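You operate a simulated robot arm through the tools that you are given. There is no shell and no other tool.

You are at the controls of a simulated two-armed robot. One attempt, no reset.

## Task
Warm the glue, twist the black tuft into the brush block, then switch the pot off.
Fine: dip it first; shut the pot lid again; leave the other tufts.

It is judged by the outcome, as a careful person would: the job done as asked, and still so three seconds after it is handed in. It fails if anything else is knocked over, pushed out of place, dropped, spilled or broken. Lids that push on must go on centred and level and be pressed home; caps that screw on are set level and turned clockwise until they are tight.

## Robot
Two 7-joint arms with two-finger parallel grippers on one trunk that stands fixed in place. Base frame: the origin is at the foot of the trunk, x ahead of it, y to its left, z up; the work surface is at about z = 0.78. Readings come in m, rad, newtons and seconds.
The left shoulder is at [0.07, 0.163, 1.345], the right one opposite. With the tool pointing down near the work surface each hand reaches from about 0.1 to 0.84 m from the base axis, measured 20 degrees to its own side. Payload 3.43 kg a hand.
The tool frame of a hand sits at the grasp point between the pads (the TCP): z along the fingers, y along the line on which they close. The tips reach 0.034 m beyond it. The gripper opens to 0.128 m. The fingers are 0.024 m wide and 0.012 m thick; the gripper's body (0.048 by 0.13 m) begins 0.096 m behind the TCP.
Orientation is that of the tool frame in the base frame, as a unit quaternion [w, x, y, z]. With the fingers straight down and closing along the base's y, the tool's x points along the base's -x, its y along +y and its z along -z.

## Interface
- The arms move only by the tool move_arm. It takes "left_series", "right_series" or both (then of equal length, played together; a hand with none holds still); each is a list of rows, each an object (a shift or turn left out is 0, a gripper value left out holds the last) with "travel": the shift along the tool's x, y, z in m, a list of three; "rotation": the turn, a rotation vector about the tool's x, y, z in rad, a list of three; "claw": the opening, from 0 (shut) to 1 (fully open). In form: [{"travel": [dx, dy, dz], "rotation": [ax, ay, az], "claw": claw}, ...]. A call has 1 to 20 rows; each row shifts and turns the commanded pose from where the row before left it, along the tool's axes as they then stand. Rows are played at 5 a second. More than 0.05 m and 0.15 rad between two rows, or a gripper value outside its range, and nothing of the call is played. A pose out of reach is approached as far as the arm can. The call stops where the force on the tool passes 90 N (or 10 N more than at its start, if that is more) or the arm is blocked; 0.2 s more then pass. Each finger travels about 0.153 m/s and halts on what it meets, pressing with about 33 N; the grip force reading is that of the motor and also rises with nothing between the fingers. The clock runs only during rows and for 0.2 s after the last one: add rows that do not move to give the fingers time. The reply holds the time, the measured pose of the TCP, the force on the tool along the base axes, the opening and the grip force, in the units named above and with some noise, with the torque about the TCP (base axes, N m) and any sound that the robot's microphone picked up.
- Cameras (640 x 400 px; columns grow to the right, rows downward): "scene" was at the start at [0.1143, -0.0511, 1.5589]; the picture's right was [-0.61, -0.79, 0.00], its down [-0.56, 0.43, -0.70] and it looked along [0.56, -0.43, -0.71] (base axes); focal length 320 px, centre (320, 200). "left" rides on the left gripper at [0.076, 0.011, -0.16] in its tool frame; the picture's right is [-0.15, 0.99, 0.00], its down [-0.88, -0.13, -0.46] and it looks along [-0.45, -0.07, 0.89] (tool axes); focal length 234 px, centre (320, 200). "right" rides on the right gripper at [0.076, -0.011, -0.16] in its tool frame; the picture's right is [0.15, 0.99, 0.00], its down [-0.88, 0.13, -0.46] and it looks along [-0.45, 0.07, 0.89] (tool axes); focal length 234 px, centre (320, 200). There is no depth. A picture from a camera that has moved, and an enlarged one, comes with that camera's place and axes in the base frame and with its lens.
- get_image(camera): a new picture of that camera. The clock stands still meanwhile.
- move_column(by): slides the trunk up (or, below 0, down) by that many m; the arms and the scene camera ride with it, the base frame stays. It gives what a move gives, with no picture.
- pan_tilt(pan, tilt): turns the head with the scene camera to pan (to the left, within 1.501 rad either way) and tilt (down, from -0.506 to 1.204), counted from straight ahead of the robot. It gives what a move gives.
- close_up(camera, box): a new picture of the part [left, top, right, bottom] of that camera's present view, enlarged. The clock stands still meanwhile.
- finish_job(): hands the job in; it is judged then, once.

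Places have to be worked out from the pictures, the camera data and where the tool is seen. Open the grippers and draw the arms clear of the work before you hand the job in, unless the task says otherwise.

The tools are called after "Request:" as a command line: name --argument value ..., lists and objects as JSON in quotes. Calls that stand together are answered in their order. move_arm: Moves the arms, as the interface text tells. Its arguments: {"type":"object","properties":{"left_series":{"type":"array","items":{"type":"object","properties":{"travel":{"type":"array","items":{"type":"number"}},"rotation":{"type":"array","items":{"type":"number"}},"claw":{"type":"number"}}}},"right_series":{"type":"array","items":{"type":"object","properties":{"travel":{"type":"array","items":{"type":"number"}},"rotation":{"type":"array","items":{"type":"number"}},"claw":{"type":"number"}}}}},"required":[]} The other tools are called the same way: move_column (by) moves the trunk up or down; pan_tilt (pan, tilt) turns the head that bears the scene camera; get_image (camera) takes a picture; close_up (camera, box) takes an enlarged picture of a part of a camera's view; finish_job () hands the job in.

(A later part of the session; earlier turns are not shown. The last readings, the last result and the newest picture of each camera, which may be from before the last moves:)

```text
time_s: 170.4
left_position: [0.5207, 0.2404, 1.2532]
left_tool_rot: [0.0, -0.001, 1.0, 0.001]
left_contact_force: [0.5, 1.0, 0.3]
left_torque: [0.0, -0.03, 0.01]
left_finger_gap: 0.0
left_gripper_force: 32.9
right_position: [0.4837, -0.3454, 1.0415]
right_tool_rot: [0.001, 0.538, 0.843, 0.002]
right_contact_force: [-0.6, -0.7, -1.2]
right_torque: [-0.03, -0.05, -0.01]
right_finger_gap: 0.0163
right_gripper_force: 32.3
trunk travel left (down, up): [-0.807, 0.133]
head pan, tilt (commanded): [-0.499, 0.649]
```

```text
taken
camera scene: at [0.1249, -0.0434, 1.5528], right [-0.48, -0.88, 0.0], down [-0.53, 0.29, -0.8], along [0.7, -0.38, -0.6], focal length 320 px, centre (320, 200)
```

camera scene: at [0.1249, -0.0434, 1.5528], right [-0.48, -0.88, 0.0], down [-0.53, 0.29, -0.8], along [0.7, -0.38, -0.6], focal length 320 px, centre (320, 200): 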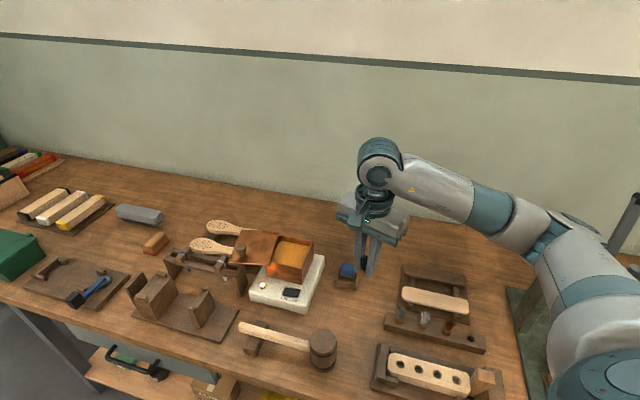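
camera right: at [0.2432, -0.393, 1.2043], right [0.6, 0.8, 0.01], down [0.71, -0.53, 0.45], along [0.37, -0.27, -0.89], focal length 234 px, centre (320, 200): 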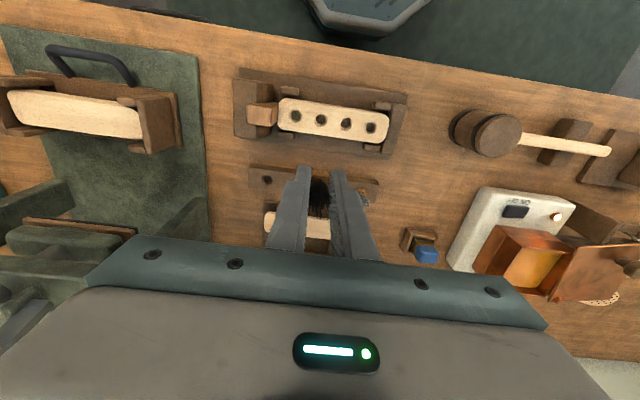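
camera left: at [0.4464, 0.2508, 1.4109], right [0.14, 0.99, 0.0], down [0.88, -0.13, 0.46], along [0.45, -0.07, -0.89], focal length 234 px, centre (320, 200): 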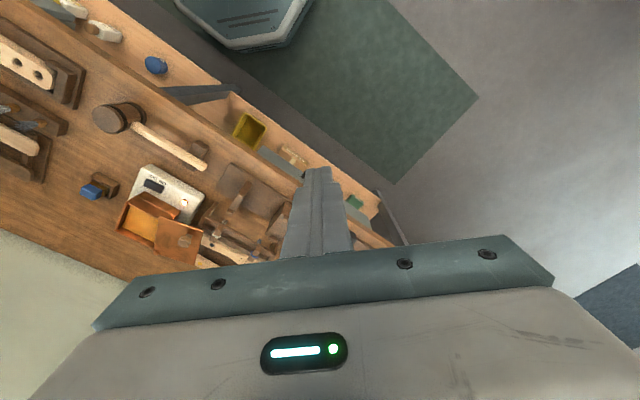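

I take close-ups of the stem, and of the glue pot for comparison.

Request:
close_up --camera "scene" --box '[350, 245, 386, 280]'

Request:
close_up --camera "scene" --box '[230, 225, 330, 310]'

Request:
close_up --camera "scene" --box '[385, 340, 475, 398]'

```text
11.43 times, centred on (368, 262) of scene
camera zoom: at [0.1249, -0.0434, 1.5528], right [-0.48, -0.88, 0.0], down [-0.53, 0.29, -0.8], along [0.7, -0.38, -0.6], focal length 3658 px, centre (-229, -514)
```

zoom: 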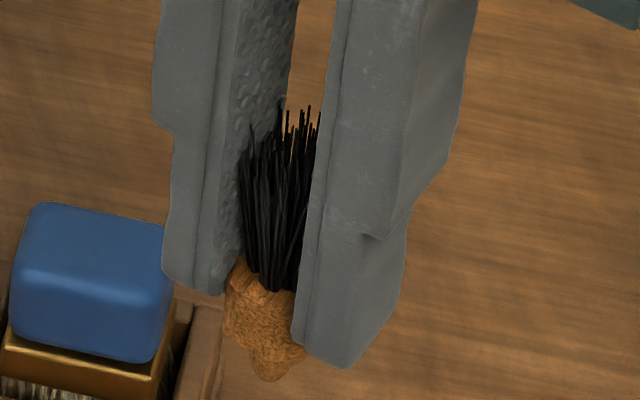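

```text
4.71 times, centred on (280, 268) of scene
camera zoom: at [0.1249, -0.0434, 1.5528], right [-0.48, -0.88, 0.0], down [-0.53, 0.29, -0.8], along [0.7, -0.38, -0.6], focal length 1506 px, centre (508, -118)
```

zoom: 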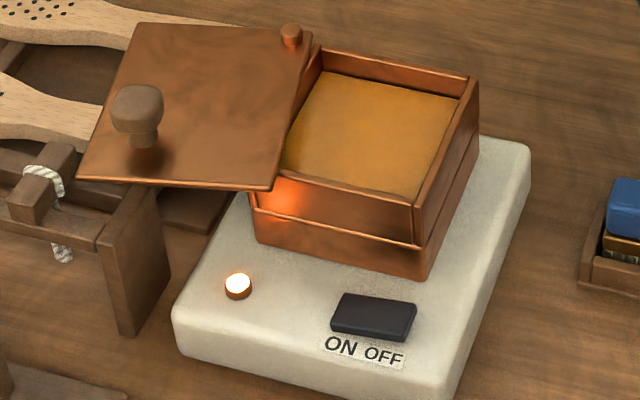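

```text
6.90 times, centred on (430, 369) of scene
camera zoom: at [0.1249, -0.0434, 1.5528], right [-0.48, -0.88, 0.0], down [-0.53, 0.29, -0.8], along [0.7, -0.38, -0.6], focal length 2208 px, centre (-439, -966)
```

zoom: 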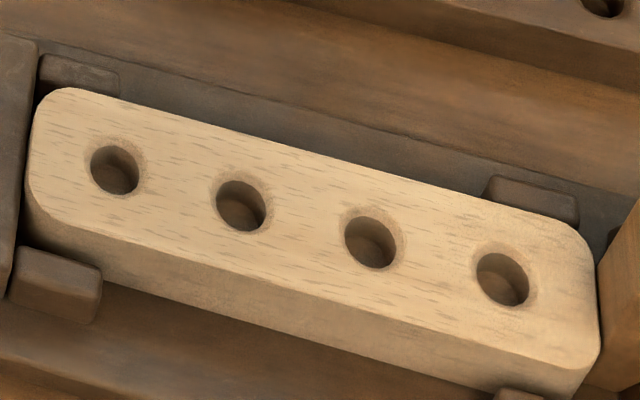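

The stem is bare wood again: the glue coat is gone (dried or rubbed off), so it needs re-dipping and then quick insertion. The arm's posture has also changed favourably. I test whether the pot is now reachable directly at this height.

Request:
move_arm --right_series '[{"travel": [-0.0054, 0.0409, 0]}, {"travel": [-0.0054, 0.0409, 0]}, {"travel": [-0.0054, 0.0409, 0]}, {"travel": [-0.0054, 0.0409, 0]}, {"travel": [-0.0054, 0.0409, 0]}, {"travel": [-0.0054, 0.0409, 0]}, {"travel": [0, 0, 0]}]'

Request:
get_image --camera "scene"

Request:
get_image --camera "right"

```text
time_s: 172.1
left_position: [0.5226, 0.2394, 1.2522]
left_tool_rot: [0.0, -0.001, 1.0, 0.001]
left_contact_force: [0.1, 0.3, 0.2]
left_torque: [-0.01, 0.02, -0.02]
left_finger_gap: 0.0001
left_gripper_force: 32.7
right_position: [0.7201, -0.2751, 1.0431]
right_tool_rot: [0.0, 0.538, 0.843, 0.003]
right_contact_force: [-0.3, 0.6, -0.1]
right_torque: [-0.03, 0.01, 0.01]
right_finger_gap: 0.0163
right_gripper_force: 32.9
trunk travel left (down, up): [-0.807, 0.133]
head pan, tilt (commanded): [-0.499, 0.649]
```

```text
taken
camera scene: at [0.1256, -0.0438, 1.5527], right [-0.48, -0.88, 0.0], down [-0.53, 0.29, -0.8], along [0.7, -0.38, -0.6], focal length 320 px, centre (320, 200)
```

scene: 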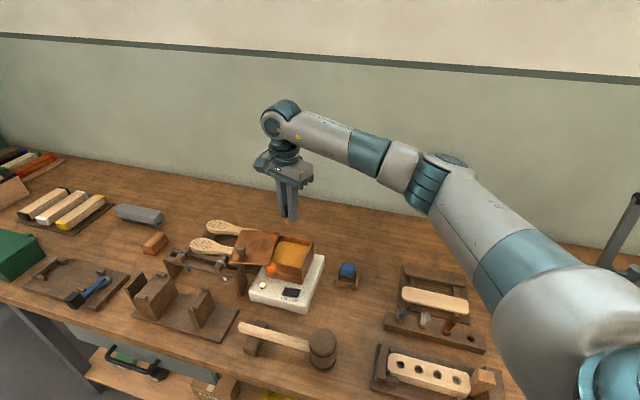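

```text
taken
camera right: at [0.6779, -0.2101, 1.2027], right [0.84, 0.55, 0.01], down [0.49, -0.75, 0.45], along [0.25, -0.38, -0.89], focal length 234 px, centre (320, 200)
```

right: 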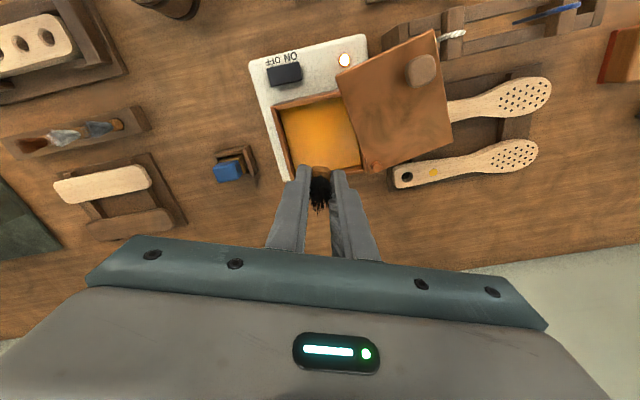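

The pot is directly reachable in this posture. My plan is to rehearse the exact path between hole and pot, then dip and return quickly while the glue is fresh. First I turn to ψ≈0.536 here and check the pot alignment.

Request:
move_arm --right_series '[{"rotation": [0, 0, -0.1204]}, {"rotation": [0, 0, -0.1204]}, {"rotation": [0, 0, -0.1204]}, {"rotation": [0, 0, -0.1204]}, {"rotation": [0, 0, -0.1204]}, {"travel": [0, 0, 0.02]}, {"travel": [0, 0, 0.02]}, {"travel": [0, 0, 0.018]}, {"travel": [0, 0, 0]}]'

Request:
close_up --camera "right" --box '[220, 60, 420, 200]'

Request:
close_up --camera "scene" --box '[240, 190, 330, 300]'

```text
time_s: 174.1
left_position: [0.5231, 0.2391, 1.252]
left_tool_rot: [0.0, -0.001, 1.0, 0.0]
left_contact_force: [-0.2, 0.2, 0.1]
left_torque: [-0.01, 0.03, 0.02]
left_finger_gap: 0.0005
left_gripper_force: 33.4
right_position: [0.7188, -0.2753, 0.9841]
right_tool_rot: [0.002, 0.263, 0.965, 0.001]
right_contact_force: [-1.2, 0.0, 0.0]
right_torque: [0.02, 0.02, -0.05]
right_finger_gap: 0.0164
right_gripper_force: 32.7
trunk travel left (down, up): [-0.807, 0.133]
head pan, tilt (commanded): [-0.499, 0.649]
```

```text
2.86 times, centred on (320, 130) of right
camera zoom: at [0.6474, -0.2451, 1.1431], right [0.38, 0.93, 0.01], down [0.82, -0.34, 0.46], along [0.43, -0.17, -0.89], focal length 669 px, centre (320, 400)
```

zoom: 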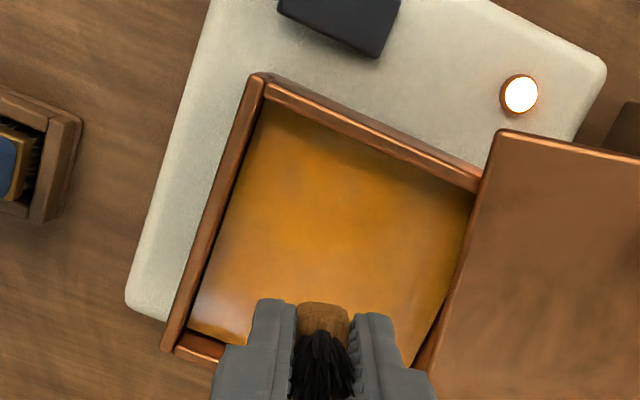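

```text
3.64 times, centred on (285, 245) of scene
camera zoom: at [0.1262, -0.0429, 1.5526], right [-0.48, -0.88, 0.0], down [-0.53, 0.29, -0.8], along [0.7, -0.38, -0.6], focal length 1164 px, centre (447, 36)
```

zoom: 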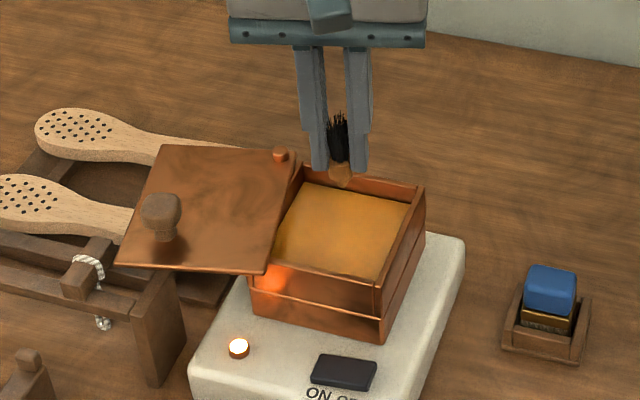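

The stem would land well inside the glue here. Now I travel to above hole 3 along a straight, reversible path, and check the alignment there.

Request:
move_arm --right_series '[{"travel": [0.02948, -0.03477, 0.0039]}, {"travel": [0.02948, -0.03477, 0.0039]}, {"travel": [0.02948, -0.03477, 0.0039]}, {"travel": [0.02948, -0.03477, 0.0039]}, {"travel": [0.02948, -0.03477, 0.0039]}, {"travel": [0.02948, -0.03477, 0.0039]}, {"travel": [0.02948, -0.03477, 0.0039]}, {"travel": [0.02948, -0.03477, 0.0039]}, {"travel": [0.02948, -0.03477, 0.0039]}, {"travel": [0.02948, -0.03477, 0.0039]}, {"travel": [0, 0, 0]}, {"travel": [0, 0, 0]}, {"travel": [0, 0, 0.035]}, {"travel": [0, 0, 0.022]}, {"travel": [0, 0, 0]}, {"travel": [0, 0, 0]}]'

Request:
close_up --camera "right" --box '[280, 120, 360, 180]'

Request:
close_up --camera "scene" --box '[425, 335, 475, 375]'

```text
time_s: 177.4
left_position: [0.5228, 0.2387, 1.2516]
left_tool_rot: [0.0, -0.001, 1.0, 0.0]
left_contact_force: [-1.2, -0.5, 0.3]
left_torque: [0.0, 0.01, -0.02]
left_finger_gap: 0.0
left_gripper_force: 33.1
right_position: [0.2881, -0.4242, 0.8864]
right_tool_rot: [0.002, 0.264, 0.965, 0.003]
right_contact_force: [-0.2, 0.0, 0.3]
right_torque: [-0.03, 0.01, 0.04]
right_finger_gap: 0.0162
right_gripper_force: 32.7
trunk travel left (down, up): [-0.807, 0.133]
head pan, tilt (commanded): [-0.499, 0.649]
```

```text
6.67 times, centred on (320, 150) of right
camera zoom: at [0.2168, -0.394, 1.0454], right [0.38, 0.93, 0.01], down [0.82, -0.34, 0.46], along [0.43, -0.17, -0.89], focal length 1561 px, centre (320, 533)
```

zoom: 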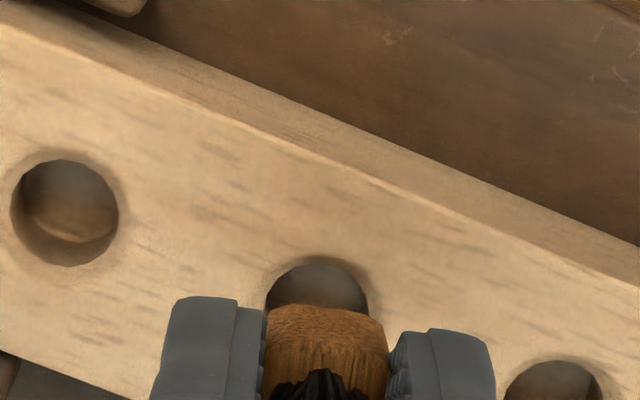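

```text
10.00 times, centred on (450, 355) of scene
camera zoom: at [0.1261, -0.0433, 1.5526], right [-0.48, -0.88, 0.0], down [-0.53, 0.29, -0.8], along [0.7, -0.38, -0.6], focal length 3201 px, centre (-980, -1350)
```

zoom: 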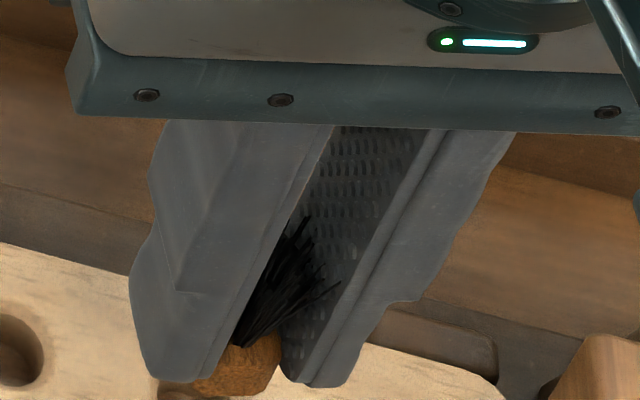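

At this yaw the hole is about 1.6 mm forward and 1.4 mm sideways of the plug's axis. I apply that correction and do a dry insertion to verify it.

Request:
move_arm --right_series '[{"travel": [-0.0016, -0.0014, 0]}, {"travel": [0, 0, 0.008]}, {"travel": [0, 0, 0.007]}, {"travel": [0, 0, 0]}, {"travel": [0, 0, 0]}]'

Request:
close_up --camera "right" --box '[280, 130, 360, 190]'

Request:
close_up --camera "scene" --box '[425, 345, 475, 385]'

```text
time_s: 178.7
left_position: [0.5227, 0.2394, 1.2521]
left_tool_rot: [0.0, -0.001, 1.0, 0.0]
left_contact_force: [-0.4, 0.2, -0.9]
left_torque: [0.0, 0.04, -0.03]
left_finger_gap: 0.0
left_gripper_force: 33.2
right_position: [0.2897, -0.4233, 0.8725]
right_tool_rot: [0.001, 0.264, 0.965, 0.003]
right_contact_force: [1.2, 0.1, -0.5]
right_torque: [0.0, -0.03, -0.01]
right_finger_gap: 0.016
right_gripper_force: 32.9
trunk travel left (down, up): [-0.807, 0.133]
head pan, tilt (commanded): [-0.499, 0.649]
```

```text
6.67 times, centred on (320, 160) of right
camera zoom: at [0.2179, -0.3954, 1.0316], right [0.38, 0.93, 0.01], down [0.82, -0.34, 0.46], along [0.43, -0.17, -0.89], focal length 1561 px, centre (320, 467)
```

zoom: 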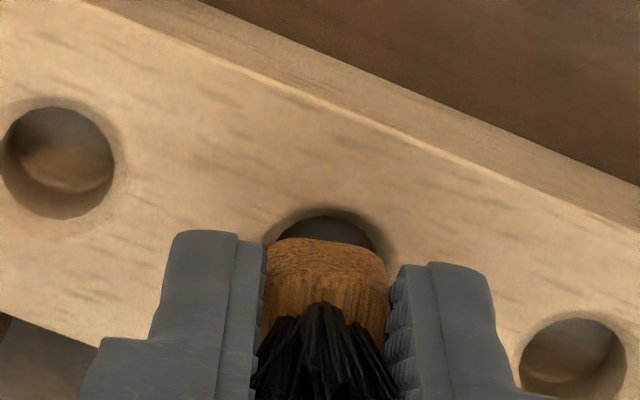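

```text
10.00 times, centred on (450, 365) of scene
camera zoom: at [0.1261, -0.0432, 1.5526], right [-0.48, -0.88, 0.0], down [-0.53, 0.29, -0.8], along [0.7, -0.38, -0.6], focal length 3201 px, centre (-980, -1450)
```

zoom: 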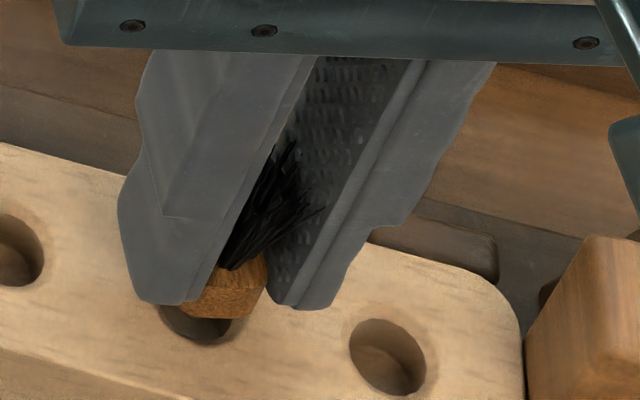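

I'm now about 1 mm too far forward. I correct that and complete the dry insertion to just short of flush.

Request:
move_arm --right_series '[{"travel": [0.001, -0.0002, 0]}, {"travel": [0, 0, 0.003]}, {"travel": [0, 0, 0.002]}, {"travel": [0, 0, 0]}, {"travel": [0, 0, 0]}]'

Request:
close_up --camera "right" --box '[280, 130, 360, 190]'

Request:
close_up --camera "scene" --box '[425, 345, 475, 385]'

```text
time_s: 179.8
left_position: [0.5226, 0.2395, 1.252]
left_tool_rot: [0.0, 0.0, 1.0, 0.001]
left_contact_force: [0.3, -0.4, 0.6]
left_torque: [0.0, 0.01, 0.02]
left_finger_gap: 0.0001
left_gripper_force: 32.6
right_position: [0.2891, -0.4243, 0.867]
right_tool_rot: [0.001, 0.264, 0.964, 0.003]
right_contact_force: [-0.3, -0.1, -0.4]
right_torque: [0.0, 0.05, 0.04]
right_finger_gap: 0.0162
right_gripper_force: 33.5
trunk travel left (down, up): [-0.807, 0.133]
head pan, tilt (commanded): [-0.499, 0.649]
```

```text
6.67 times, centred on (320, 160) of right
camera zoom: at [0.2177, -0.395, 1.026], right [0.38, 0.93, 0.01], down [0.82, -0.34, 0.46], along [0.43, -0.17, -0.89], focal length 1561 px, centre (320, 467)
```

zoom: 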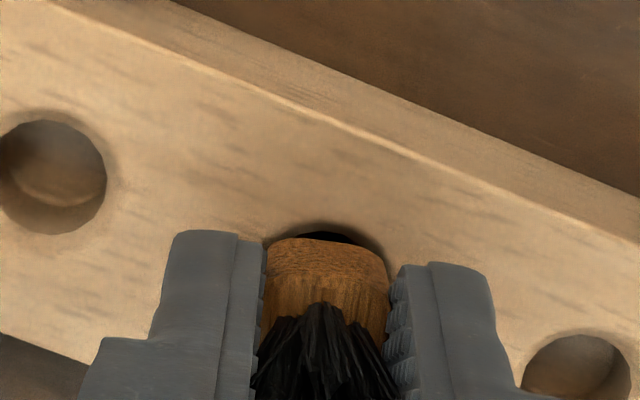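

```text
10.00 times, centred on (450, 365) of scene
camera zoom: at [0.1261, -0.0431, 1.5526], right [-0.48, -0.88, 0.0], down [-0.53, 0.29, -0.8], along [0.7, -0.38, -0.6], focal length 3201 px, centre (-980, -1450)
```

zoom: 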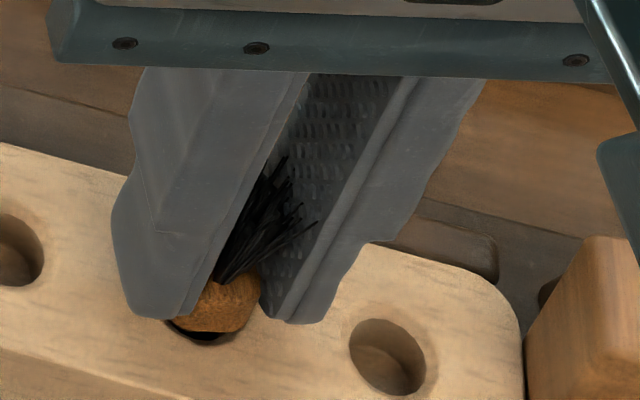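

The dry insertion verifies the alignment, to under 1 mm with no side load. I apply a last half-millimetre tweak, then retrace to the pot and stop above the glue.

Request:
move_arm --right_series '[{"travel": [0.0005, -0.0005, 0]}, {"travel": [0, 0, -0.03]}, {"travel": [0, 0, -0.04]}, {"travel": [0, 0, -0.008]}, {"travel": [-0.02948, 0.03477, -0.0039]}, {"travel": [-0.02948, 0.03477, -0.0039]}, {"travel": [-0.02948, 0.03477, -0.0039]}, {"travel": [-0.02948, 0.03477, -0.0039]}, {"travel": [-0.02948, 0.03477, -0.0039]}, {"travel": [-0.02948, 0.03477, -0.0039]}, {"travel": [-0.02948, 0.03477, -0.0039]}, {"travel": [-0.02948, 0.03477, -0.0039]}, {"travel": [-0.02948, 0.03477, -0.0039]}, {"travel": [-0.02948, 0.03477, -0.0039]}, {"travel": [0, 0, 0]}, {"travel": [0, 0, 0]}]'

Request:
close_up --camera "right" --box '[220, 60, 420, 200]'

Request:
close_up --camera "scene" --box '[240, 200, 330, 300]'

```text
time_s: 183.2
left_position: [0.5224, 0.2401, 1.2527]
left_tool_rot: [0.0, -0.001, 1.0, 0.0]
left_contact_force: [-0.2, -0.5, 0.5]
left_torque: [0.03, -0.02, -0.05]
left_finger_gap: 0.0
left_gripper_force: 33.0
right_position: [0.7193, -0.2758, 0.9863]
right_tool_rot: [0.002, 0.264, 0.965, 0.003]
right_contact_force: [-0.2, 0.7, -0.1]
right_torque: [0.02, 0.03, -0.01]
right_finger_gap: 0.0164
right_gripper_force: 33.2
trunk travel left (down, up): [-0.807, 0.133]
head pan, tilt (commanded): [-0.499, 0.649]
```

```text
2.86 times, centred on (320, 130) of right
camera zoom: at [0.6478, -0.2457, 1.1444], right [0.38, 0.93, 0.01], down [0.82, -0.34, 0.46], along [0.43, -0.17, -0.89], focal length 669 px, centre (320, 400)
```

zoom: 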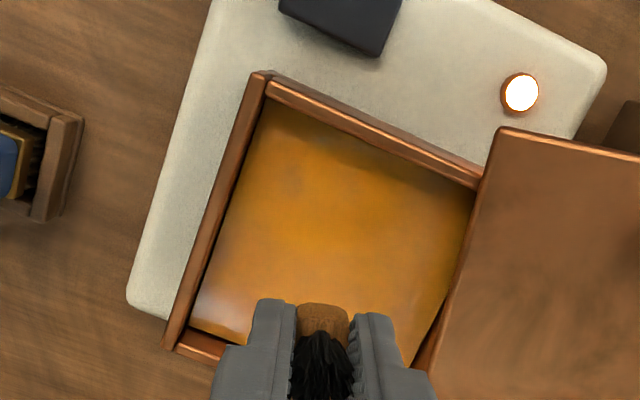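

```text
4.00 times, centred on (285, 250) of scene
camera zoom: at [0.126, -0.0432, 1.5527], right [-0.48, -0.88, 0.0], down [-0.53, 0.29, -0.8], along [0.7, -0.38, -0.6], focal length 1280 px, centre (460, 0)
```

zoom: 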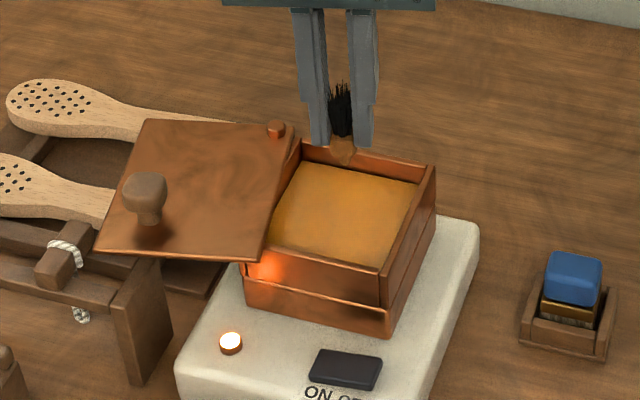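

I'm exactly back over the pot. I dip straight down (the glue level is known from before) and check the immersion.

Request:
move_arm --right_series '[{"travel": [0, 0, 0.03]}, {"travel": [0, 0, 0.02]}, {"travel": [0, 0, 0.008]}, {"travel": [0, 0, 0]}]'

Request:
close_up --camera "scene" --box '[255, 215, 325, 270]'

Request:
close_up --camera "right" --box '[240, 90, 400, 190]'

```text
time_s: 184.2
left_position: [0.5227, 0.2393, 1.2516]
left_tool_rot: [-0.001, 0.0, 1.0, 0.0]
left_contact_force: [0.2, -0.1, -0.1]
left_torque: [-0.02, -0.01, 0.0]
left_finger_gap: 0.0
left_gripper_force: 32.9
right_position: [0.7199, -0.275, 0.9288]
right_tool_rot: [0.001, 0.263, 0.965, 0.002]
right_contact_force: [-0.3, 0.1, 0.9]
right_torque: [-0.02, -0.01, 0.0]
right_finger_gap: 0.0164
right_gripper_force: 33.5
trunk travel left (down, up): [-0.807, 0.133]
head pan, tilt (commanded): [-0.499, 0.649]
```

```text
7.27 times, centred on (290, 242) of scene
camera zoom: at [0.1261, -0.0433, 1.5526], right [-0.48, -0.88, 0.0], down [-0.53, 0.29, -0.8], along [0.7, -0.38, -0.6], focal length 2328 px, centre (538, -109)
```

zoom: 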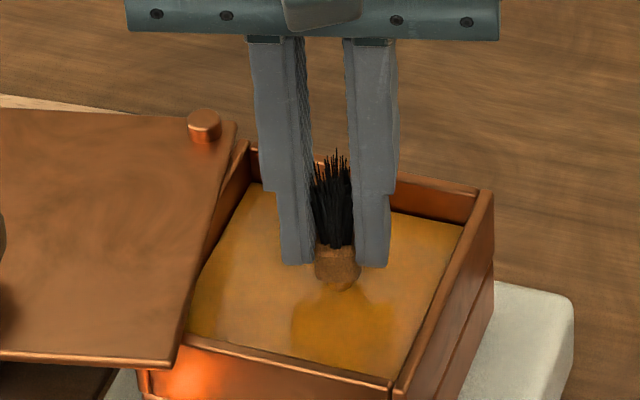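

```text
4.00 times, centred on (320, 140) of right
camera zoom: at [0.6476, -0.247, 1.0873], right [0.38, 0.93, 0.01], down [0.82, -0.34, 0.46], along [0.42, -0.17, -0.89], focal length 937 px, centre (320, 440)
```

zoom: 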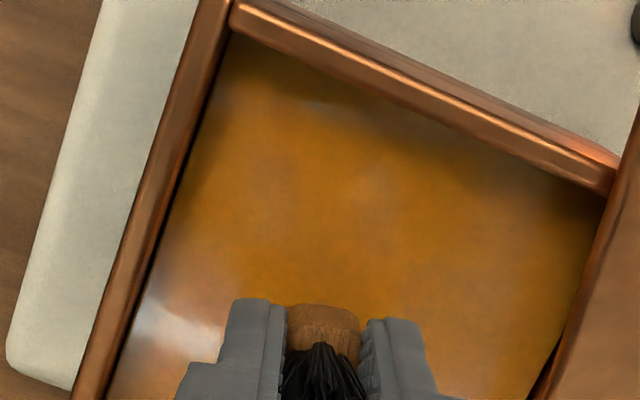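

The stem end is just at the glue. I go 5 mm deeper, hold a second, then come straight out and run the rehearsed path back to hole 3 in one go.

Request:
move_arm --right_series '[{"travel": [0, 0, 0.005]}, {"travel": [0, 0, 0]}, {"travel": [0, 0, 0]}, {"travel": [0, 0, 0]}, {"travel": [0, 0, 0]}, {"travel": [0, 0, 0]}, {"travel": [0, 0, -0.03]}, {"travel": [0, 0, -0.033]}, {"travel": [0.02948, -0.03477, 0.0039]}, {"travel": [0.02948, -0.03477, 0.0039]}, {"travel": [0.02948, -0.03477, 0.0039]}, {"travel": [0.02948, -0.03477, 0.0039]}, {"travel": [0.02948, -0.03477, 0.0039]}, {"travel": [0.02948, -0.03477, 0.0039]}, {"travel": [0.02948, -0.03477, 0.0039]}, {"travel": [0.02948, -0.03477, 0.0039]}, {"travel": [0.02948, -0.03477, 0.0039]}, {"travel": [0.02948, -0.03477, 0.0039]}, {"travel": [0, 0, 0.03]}, {"travel": [0, 0, 0.02]}]'

Request:
close_up --camera "right" --box '[280, 120, 360, 180]'

Request:
close_up --camera "scene" --box '[425, 330, 475, 375]'

```text
time_s: 188.4
left_position: [0.5227, 0.2396, 1.2514]
left_tool_rot: [0.001, -0.001, 1.0, -0.001]
left_contact_force: [-0.6, -0.3, -0.1]
left_torque: [0.01, 0.01, 0.0]
left_finger_gap: 0.0002
left_gripper_force: 33.0
right_position: [0.2872, -0.4237, 0.8958]
right_tool_rot: [0.001, 0.264, 0.964, 0.003]
right_contact_force: [-0.1, 0.3, 0.0]
right_torque: [0.0, 0.0, -0.01]
right_finger_gap: 0.0163
right_gripper_force: 32.9
trunk travel left (down, up): [-0.807, 0.133]
head pan, tilt (commanded): [-0.499, 0.649]
```

```text
6.67 times, centred on (320, 150) of right
camera zoom: at [0.2157, -0.3949, 1.0551], right [0.38, 0.93, 0.01], down [0.82, -0.34, 0.46], along [0.43, -0.17, -0.89], focal length 1561 px, centre (320, 533)
```

zoom: 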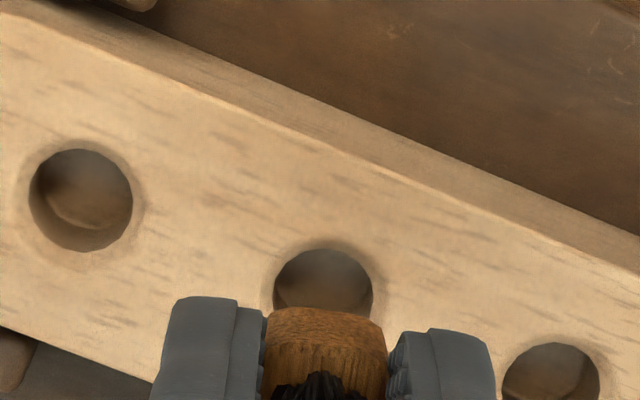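

```text
8.89 times, centred on (450, 352) of scene
camera zoom: at [0.1262, -0.0437, 1.5527], right [-0.48, -0.88, 0.0], down [-0.53, 0.29, -0.8], along [0.7, -0.38, -0.6], focal length 2845 px, centre (-836, -1156)
```

zoom: 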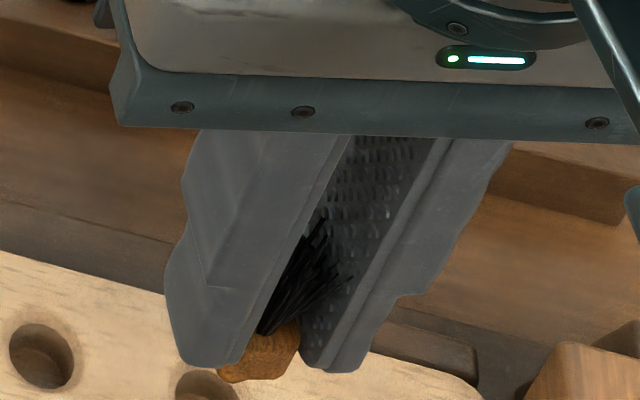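

I check that the stem is coated this time before inserting.

Request:
close_up --camera "scene" --box '[446, 348, 470, 368]'

Request:
close_up --camera "right" --box '[304, 150, 336, 175]'

```text
16.00 times, centred on (458, 358) of scene
camera zoom: at [0.1262, -0.0437, 1.5527], right [-0.48, -0.88, 0.0], down [-0.53, 0.29, -0.8], along [0.7, -0.38, -0.6], focal length 5122 px, centre (-1888, -2328)
```

zoom: 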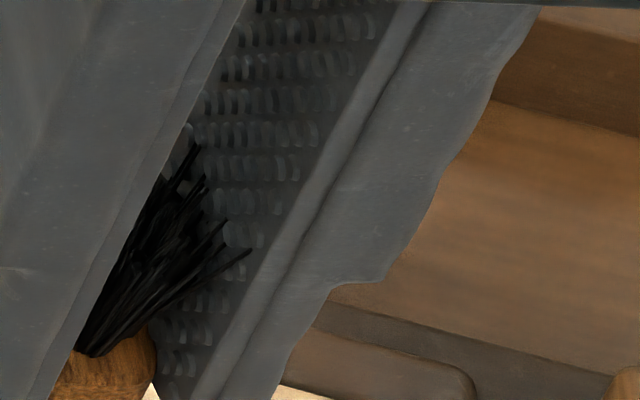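

```text
16.00 times, centred on (320, 162) of right
camera zoom: at [0.2157, -0.3949, 1.0551], right [0.38, 0.93, 0.01], down [0.82, -0.34, 0.46], along [0.43, -0.17, -0.89], focal length 3747 px, centre (320, 800)
```

zoom: 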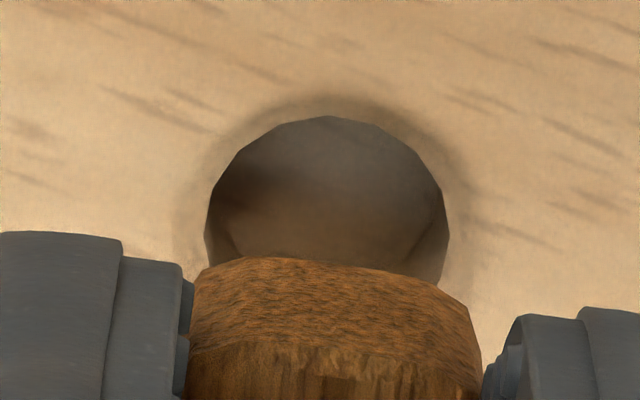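

The crop missed the stem, so I zoom in a bit lower.

Request:
close_up --camera "scene" --box '[438, 364, 460, 382]'

```text
16.00 times, centred on (449, 373) of scene
camera zoom: at [0.1262, -0.0437, 1.5527], right [-0.48, -0.88, 0.0], down [-0.53, 0.29, -0.8], along [0.7, -0.38, -0.6], focal length 5122 px, centre (-1744, -2568)
```

zoom: 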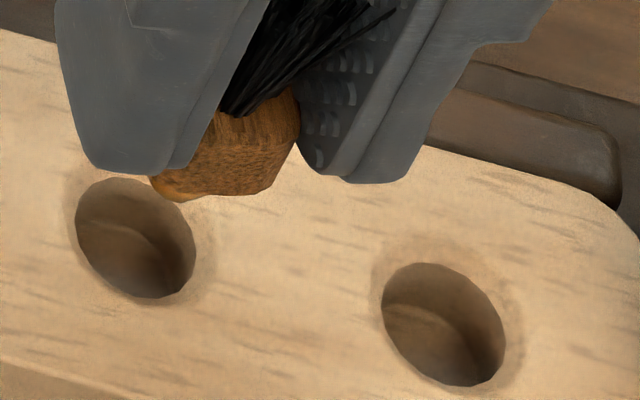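

The stem shows a smooth golden coat. I insert quickly with a screwing motion, descending and turning clockwise together and then continuing to turn once seated, so the glue cannot grab it part-way.

Request:
move_arm --right_series '[{"travel": [0, 0, 0.012]}, {"travel": [0, -0.0002, 0.005], "rotation": [0, 0, 0.149]}, {"travel": [0, -0.0002, 0.004], "rotation": [0, 0, 0.149]}, {"travel": [0, -0.0002, 0.004], "rotation": [0, 0, 0.149]}, {"travel": [0, -0.0002, 0.004], "rotation": [0, 0, 0.149]}, {"travel": [0, -0.0002, 0.0005], "rotation": [0, 0, 0.149]}, {"travel": [0, -0.0002, 0.0003], "rotation": [0, 0, 0.149]}, {"travel": [0, -0.0002, 0.0002], "rotation": [0, 0, 0.149]}]'

Request:
close_up --camera "right" --box '[280, 130, 360, 190]'

Request:
close_up --camera "scene" --box '[425, 345, 475, 385]'

```text
time_s: 190.2
left_position: [0.525, 0.2408, 1.2511]
left_tool_rot: [-0.001, -0.001, 1.0, -0.001]
left_contact_force: [0.1, -0.7, -0.2]
left_torque: [0.0, 0.02, 0.01]
left_finger_gap: 0.0
left_gripper_force: 32.7
right_position: [0.2883, -0.4238, 0.864]
right_tool_rot: [-0.001, 0.71, 0.704, 0.004]
right_contact_force: [6.9, 5.5, 5.2]
right_torque: [0.17, -0.3, 0.39]
right_finger_gap: 0.0172
right_gripper_force: 33.2
trunk travel left (down, up): [-0.807, 0.133]
head pan, tilt (commanded): [-0.499, 0.649]
```

```text
6.67 times, centred on (320, 160) of right
camera zoom: at [0.2766, -0.3483, 1.0232], right [0.99, 0.14, 0.01], down [0.12, -0.88, 0.45], along [0.07, -0.45, -0.89], focal length 1561 px, centre (320, 467)
```

zoom: 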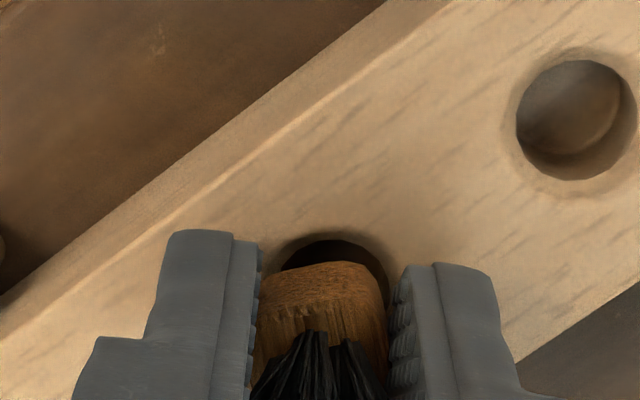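

```text
10.00 times, centred on (450, 365) of scene
camera zoom: at [0.1273, -0.0422, 1.5522], right [-0.48, -0.88, 0.0], down [-0.53, 0.29, -0.8], along [0.7, -0.38, -0.61], focal length 3201 px, centre (-980, -1450)
```

zoom: 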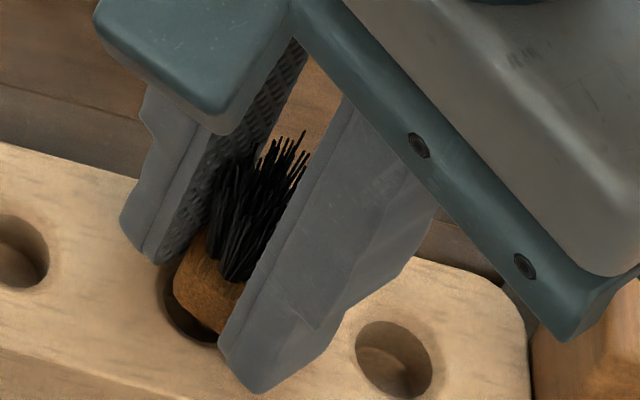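

It grabbed again partway, with the head still proud, 0.39 N·m of torque and the grip starting to ride the corners. I open, rise a few millimetres and look at the plug's yaw for a proper re-grip.

Request:
move_arm --right_series '[{"travel": [0, 0, 0], "claw": 0.3}, {"travel": [0, 0, 0], "claw": 0.3}, {"travel": [0, 0, -0.02]}, {"travel": [0, 0, -0.03]}, {"travel": [0, 0, -0.03]}, {"travel": [0, 0, 0]}]'

Request:
close_up --camera "right" --box '[280, 120, 360, 180]'

Request:
close_up --camera "scene" --box '[425, 345, 475, 385]'

Request:
close_up --camera "scene" --box '[437, 356, 461, 380]'

```text
time_s: 191.7
left_position: [0.5223, 0.2398, 1.2525]
left_tool_rot: [0.0, -0.001, 1.0, 0.0]
left_contact_force: [-0.1, 0.4, 0.4]
left_torque: [-0.01, 0.02, -0.03]
left_finger_gap: 0.0001
left_gripper_force: 32.6
right_position: [0.2868, -0.4246, 0.9441]
right_tool_rot: [-0.001, 0.71, 0.704, 0.004]
right_contact_force: [0.6, -0.3, -0.5]
right_torque: [-0.01, -0.03, 0.01]
right_finger_gap: 0.0384
right_gripper_force: 0.2
trunk travel left (down, up): [-0.807, 0.133]
head pan, tilt (commanded): [-0.499, 0.649]
```

```text
6.67 times, centred on (320, 150) of right
camera zoom: at [0.2753, -0.3495, 1.1037], right [0.99, 0.14, 0.0], down [0.12, -0.88, 0.45], along [0.07, -0.45, -0.89], focal length 1561 px, centre (320, 533)
```

zoom: 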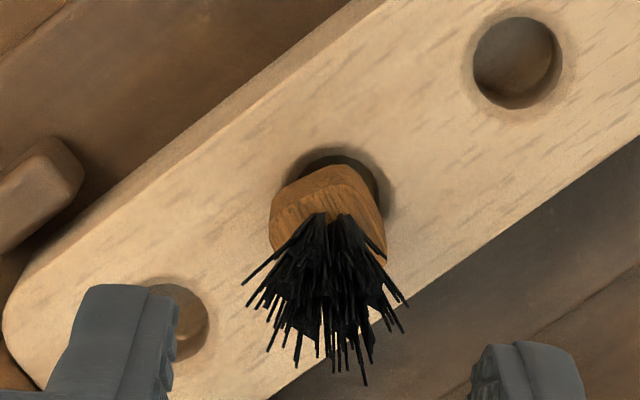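

```text
10.00 times, centred on (450, 365) of scene
camera zoom: at [0.126, -0.0435, 1.5526], right [-0.48, -0.88, 0.0], down [-0.53, 0.29, -0.8], along [0.7, -0.38, -0.6], focal length 3201 px, centre (-980, -1450)
```

zoom: 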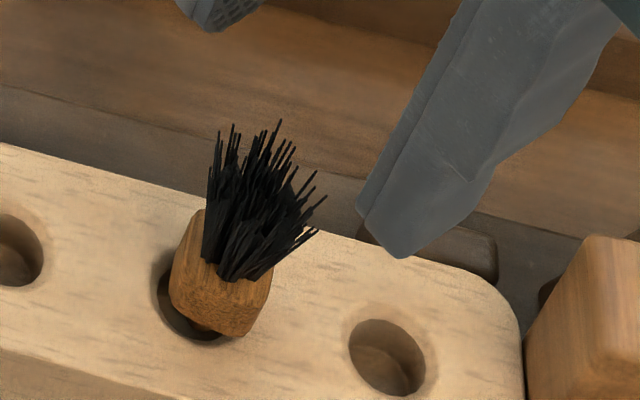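

```text
16.00 times, centred on (449, 368) of scene
camera zoom: at [0.126, -0.0435, 1.5526], right [-0.48, -0.88, 0.0], down [-0.53, 0.29, -0.8], along [0.7, -0.38, -0.6], focal length 5122 px, centre (-1744, -2488)
```

zoom: 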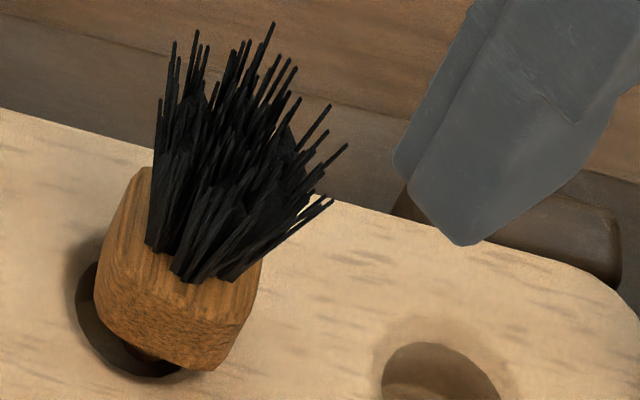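

Now it's clear: the wet stem is being held upright and coaxial in hole 3, with the head about 4 mm proud. That is the started thread, and it now has to be twisted home. I turn the hand to match the plug's yaw (about 0.4 rad back), lower, and grip it squarely.

Request:
move_arm --right_series '[{"rotation": [0, 0, -0.133]}, {"rotation": [0, 0, -0.133]}, {"rotation": [0, 0, -0.133]}, {"travel": [0, 0, 0.035]}, {"travel": [0, 0, 0.03]}, {"travel": [0, 0, 0.01]}, {"travel": [0, 0, 0]}]'

Request:
close_up --camera "right" --box '[280, 130, 360, 190]'

Request:
close_up --camera "scene" --box '[425, 345, 475, 385]'

```text
time_s: 193.2
left_position: [0.5227, 0.2389, 1.2516]
left_tool_rot: [0.0, -0.001, 1.0, 0.0]
left_contact_force: [-0.6, 1.1, -0.5]
left_torque: [0.0, -0.01, -0.01]
left_finger_gap: 0.0
left_gripper_force: 33.2
right_position: [0.2862, -0.4247, 0.8675]
right_tool_rot: [0.001, 0.555, 0.832, 0.002]
right_contact_force: [-0.1, -1.1, -0.2]
right_torque: [0.01, 0.0, -0.01]
right_finger_gap: 0.0385
right_gripper_force: 0.1
trunk travel left (down, up): [-0.807, 0.133]
head pan, tilt (commanded): [-0.499, 0.649]
```

```text
6.67 times, centred on (320, 160) of right
camera zoom: at [0.2468, -0.3588, 1.0276], right [0.86, 0.51, 0.01], down [0.46, -0.77, 0.45], along [0.24, -0.39, -0.89], focal length 1561 px, centre (320, 467)
```

zoom: 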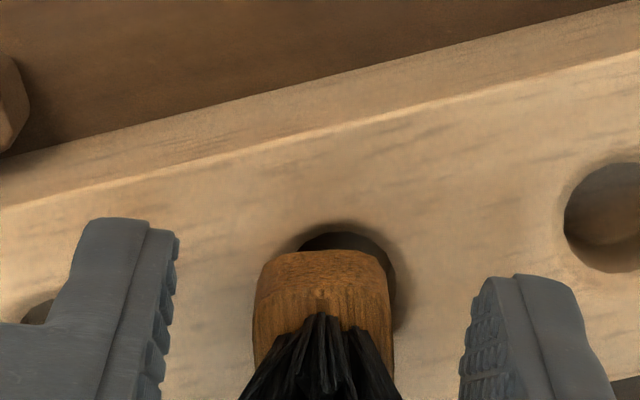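

```text
10.00 times, centred on (450, 365) of scene
camera zoom: at [0.1261, -0.0432, 1.5526], right [-0.48, -0.88, 0.0], down [-0.53, 0.29, -0.8], along [0.7, -0.38, -0.6], focal length 3201 px, centre (-980, -1450)
```

zoom: 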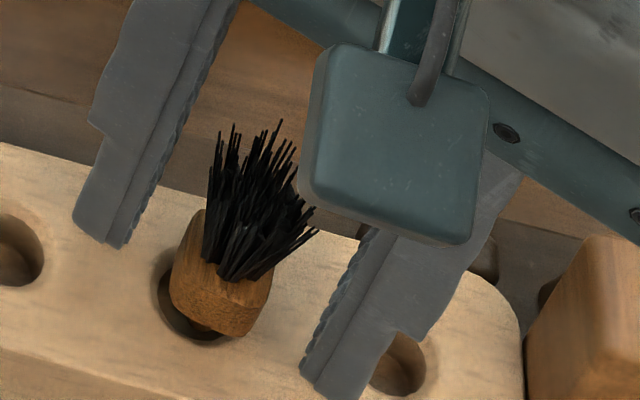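

The plug is almost square to the fingers. I trim the yaw by -0.08, close, and begin twisting clockwise in gentle steps.

Request:
move_arm --right_series '[{"travel": [0, 0.0004, 0], "rotation": [0, 0, -0.08], "claw": 0.2}, {"travel": [0, 0, 0], "claw": 0.1}, {"travel": [0, 0, 0], "claw": 0.05}, {"travel": [0, 0, 0], "claw": 0.05}, {"travel": [0, 0, 0]}]'

Request:
move_arm --right_series '[{"travel": [0, 0, 0.0002], "rotation": [0, 0, 0.1]}, {"travel": [0, 0, 0.0002], "rotation": [0, 0, 0.1]}, {"travel": [0, 0, 0.0002], "rotation": [0, 0, 0.1]}]'

Request:
close_up --camera "right" --box '[280, 130, 360, 190]'

```text
time_s: 194.4
left_position: [0.5227, 0.2398, 1.2532]
left_tool_rot: [0.0, -0.001, 1.0, 0.0]
left_contact_force: [0.6, -0.3, 0.5]
left_torque: [-0.01, -0.01, 0.01]
left_finger_gap: 0.0
left_gripper_force: 33.1
right_position: [0.2866, -0.4251, 0.8695]
right_tool_rot: [0.001, 0.522, 0.853, 0.002]
right_contact_force: [2.2, 0.4, -0.1]
right_torque: [0.05, -0.1, 0.15]
right_finger_gap: 0.0163
right_gripper_force: 33.4
trunk travel left (down, up): [-0.807, 0.133]
head pan, tilt (commanded): [-0.499, 0.649]
```

```text
time_s: 195.2
left_position: [0.5225, 0.2398, 1.2536]
left_tool_rot: [0.0, -0.002, 1.0, -0.001]
left_contact_force: [0.2, -0.1, -0.6]
left_torque: [-0.02, 0.0, 0.02]
left_finger_gap: 0.0
left_gripper_force: 32.8
right_position: [0.2877, -0.4256, 0.8685]
right_tool_rot: [0.0, 0.644, 0.765, 0.004]
right_contact_force: [2.9, 4.4, 2.7]
right_torque: [0.14, -0.12, 0.57]
right_finger_gap: 0.016
right_gripper_force: 33.0
trunk travel left (down, up): [-0.807, 0.133]
head pan, tilt (commanded): [-0.499, 0.649]
```

```text
6.67 times, centred on (320, 160) of right
camera zoom: at [0.2631, -0.3513, 1.0282], right [0.95, 0.31, 0.0], down [0.28, -0.85, 0.45], along [0.15, -0.43, -0.89], focal length 1561 px, centre (320, 467)
```

zoom: 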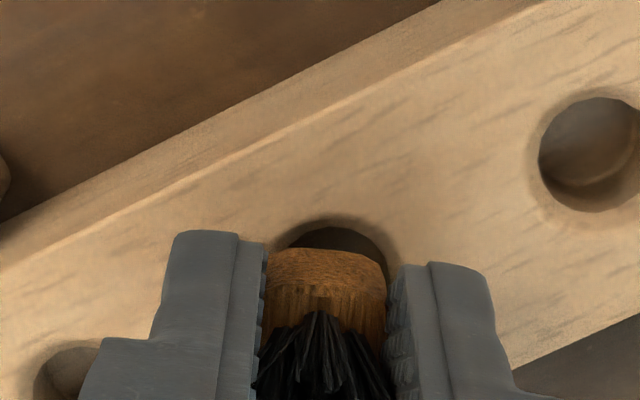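

The torque is 0.57 N·m with the grip holding well. I turn slightly further and hold to see whether it yields.

Request:
move_arm --right_series '[{"travel": [0, 0, 0.0002], "rotation": [0, 0, 0.05]}, {"travel": [0, 0, 0]}, {"travel": [0, 0, 0]}, {"travel": [0, 0, 0]}]'

Request:
move_arm --right_series '[{"travel": [0, 0, 0.0002], "rotation": [0, 0, 0.05]}, {"travel": [0, 0, 0]}, {"travel": [0, 0, 0]}, {"travel": [0, 0, 0]}]'

Request:
close_up --camera "right" --box '[280, 130, 360, 190]'

```text
time_s: 196.2
left_position: [0.5228, 0.2393, 1.2511]
left_tool_rot: [0.0, -0.001, 1.0, 0.0]
left_contact_force: [0.3, -0.3, -0.2]
left_torque: [0.0, 0.0, 0.0]
left_finger_gap: 0.0
left_gripper_force: 33.3
right_position: [0.2875, -0.4251, 0.8673]
right_tool_rot: [0.0, 0.663, 0.749, 0.002]
right_contact_force: [0.2, 2.7, 8.9]
right_torque: [0.09, -0.07, 0.54]
right_finger_gap: 0.0152
right_gripper_force: 32.7
trunk travel left (down, up): [-0.807, 0.133]
head pan, tilt (commanded): [-0.499, 0.649]
```

```text
time_s: 197.2
left_position: [0.5219, 0.2408, 1.2534]
left_tool_rot: [0.0, -0.002, 1.0, 0.0]
left_contact_force: [0.2, -0.8, 0.0]
left_torque: [-0.01, -0.02, -0.02]
left_finger_gap: 0.0
left_gripper_force: 32.9
right_position: [0.2893, -0.4249, 0.869]
right_tool_rot: [0.0, 0.682, 0.732, 0.003]
right_contact_force: [0.2, 0.5, 8.2]
right_torque: [0.04, -0.02, 0.46]
right_finger_gap: 0.0159
right_gripper_force: 32.9
trunk travel left (down, up): [-0.807, 0.133]
head pan, tilt (commanded): [-0.499, 0.649]
```

```text
6.67 times, centred on (320, 160) of right
camera zoom: at [0.2702, -0.3496, 1.0277], right [0.98, 0.22, 0.0], down [0.19, -0.87, 0.45], along [0.1, -0.44, -0.89], focal length 1561 px, centre (320, 467)
```

zoom: 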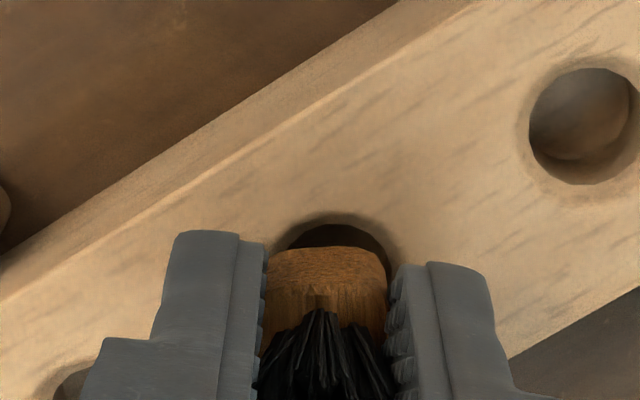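

The torque has stopped climbing (0.57 → 0.54 → 0.46) while the plug stays square in the grip. It's yielding and turning. I continue slowly clockwise.

Request:
move_arm --right_series '[{"travel": [0, 0, 0.0001], "rotation": [0, 0, 0.04]}, {"travel": [0, 0, 0]}, {"travel": [0, 0, 0.0001], "rotation": [0, 0, 0.04]}, {"travel": [0, 0, 0]}, {"travel": [0, 0, 0.0001], "rotation": [0, 0, 0.04]}, {"travel": [0, 0, 0]}]'

Request:
close_up --camera "right" --box '[280, 130, 360, 190]'

Request:
move_arm --right_series '[{"travel": [0, 0, 0.0001], "rotation": [0, 0, 0.04]}, {"travel": [0, 0, 0]}, {"travel": [0, 0, 0.0001], "rotation": [0, 0, 0.04]}, {"travel": [0, 0, 0]}, {"travel": [0, 0, 0.0001], "rotation": [0, 0, 0.04]}, {"travel": [0, 0, 0]}]'

Request:
close_up --camera "right" --box '[280, 130, 360, 190]'

```text
time_s: 198.7
left_position: [0.5221, 0.2403, 1.253]
left_tool_rot: [0.001, -0.001, 1.0, 0.0]
left_contact_force: [-0.2, 0.7, -0.4]
left_torque: [-0.01, -0.01, -0.01]
left_finger_gap: 0.0
left_gripper_force: 32.9
right_position: [0.2876, -0.4252, 0.869]
right_tool_rot: [0.001, 0.725, 0.689, 0.003]
right_contact_force: [3.6, 1.3, 2.6]
right_torque: [0.06, -0.12, 0.4]
right_finger_gap: 0.0169
right_gripper_force: 33.1
trunk travel left (down, up): [-0.807, 0.133]
head pan, tilt (commanded): [-0.499, 0.649]
```

```text
6.67 times, centred on (320, 160) of right
camera zoom: at [0.2794, -0.3486, 1.0276], right [1.0, 0.1, 0.0], down [0.09, -0.89, 0.45], along [0.05, -0.45, -0.89], focal length 1561 px, centre (320, 467)
```

zoom: 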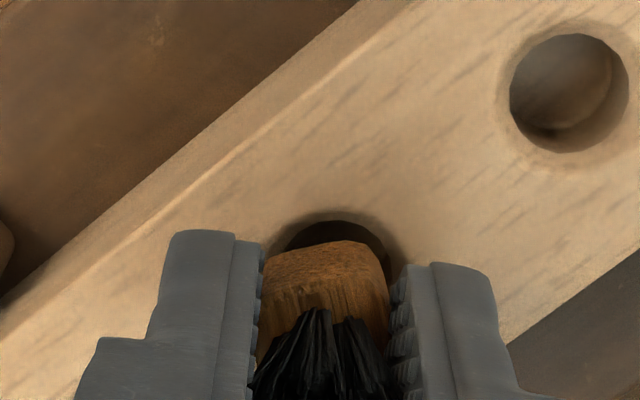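

```text
time_s: 200.1
left_position: [0.5226, 0.2404, 1.2523]
left_tool_rot: [0.0, -0.001, 1.0, 0.0]
left_contact_force: [0.5, -0.2, 0.4]
left_torque: [-0.01, 0.03, -0.03]
left_finger_gap: 0.0002
left_gripper_force: 33.2
right_position: [0.2876, -0.4251, 0.8687]
right_tool_rot: [0.0, 0.764, 0.646, 0.003]
right_contact_force: [3.4, 0.6, 1.5]
right_torque: [0.01, -0.28, 0.27]
right_finger_gap: 0.0178
right_gripper_force: 32.9
trunk travel left (down, up): [-0.807, 0.133]
head pan, tilt (commanded): [-0.499, 0.649]
```

```text
6.67 times, centred on (320, 160) of right
camera zoom: at [0.2889, -0.3481, 1.0274], right [1.0, -0.02, 0.0], down [-0.02, -0.89, 0.45], along [-0.01, -0.45, -0.89], focal length 1561 px, centre (320, 467)
```

zoom: 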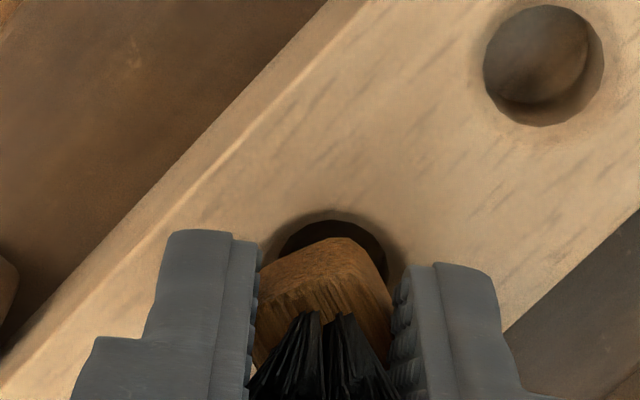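

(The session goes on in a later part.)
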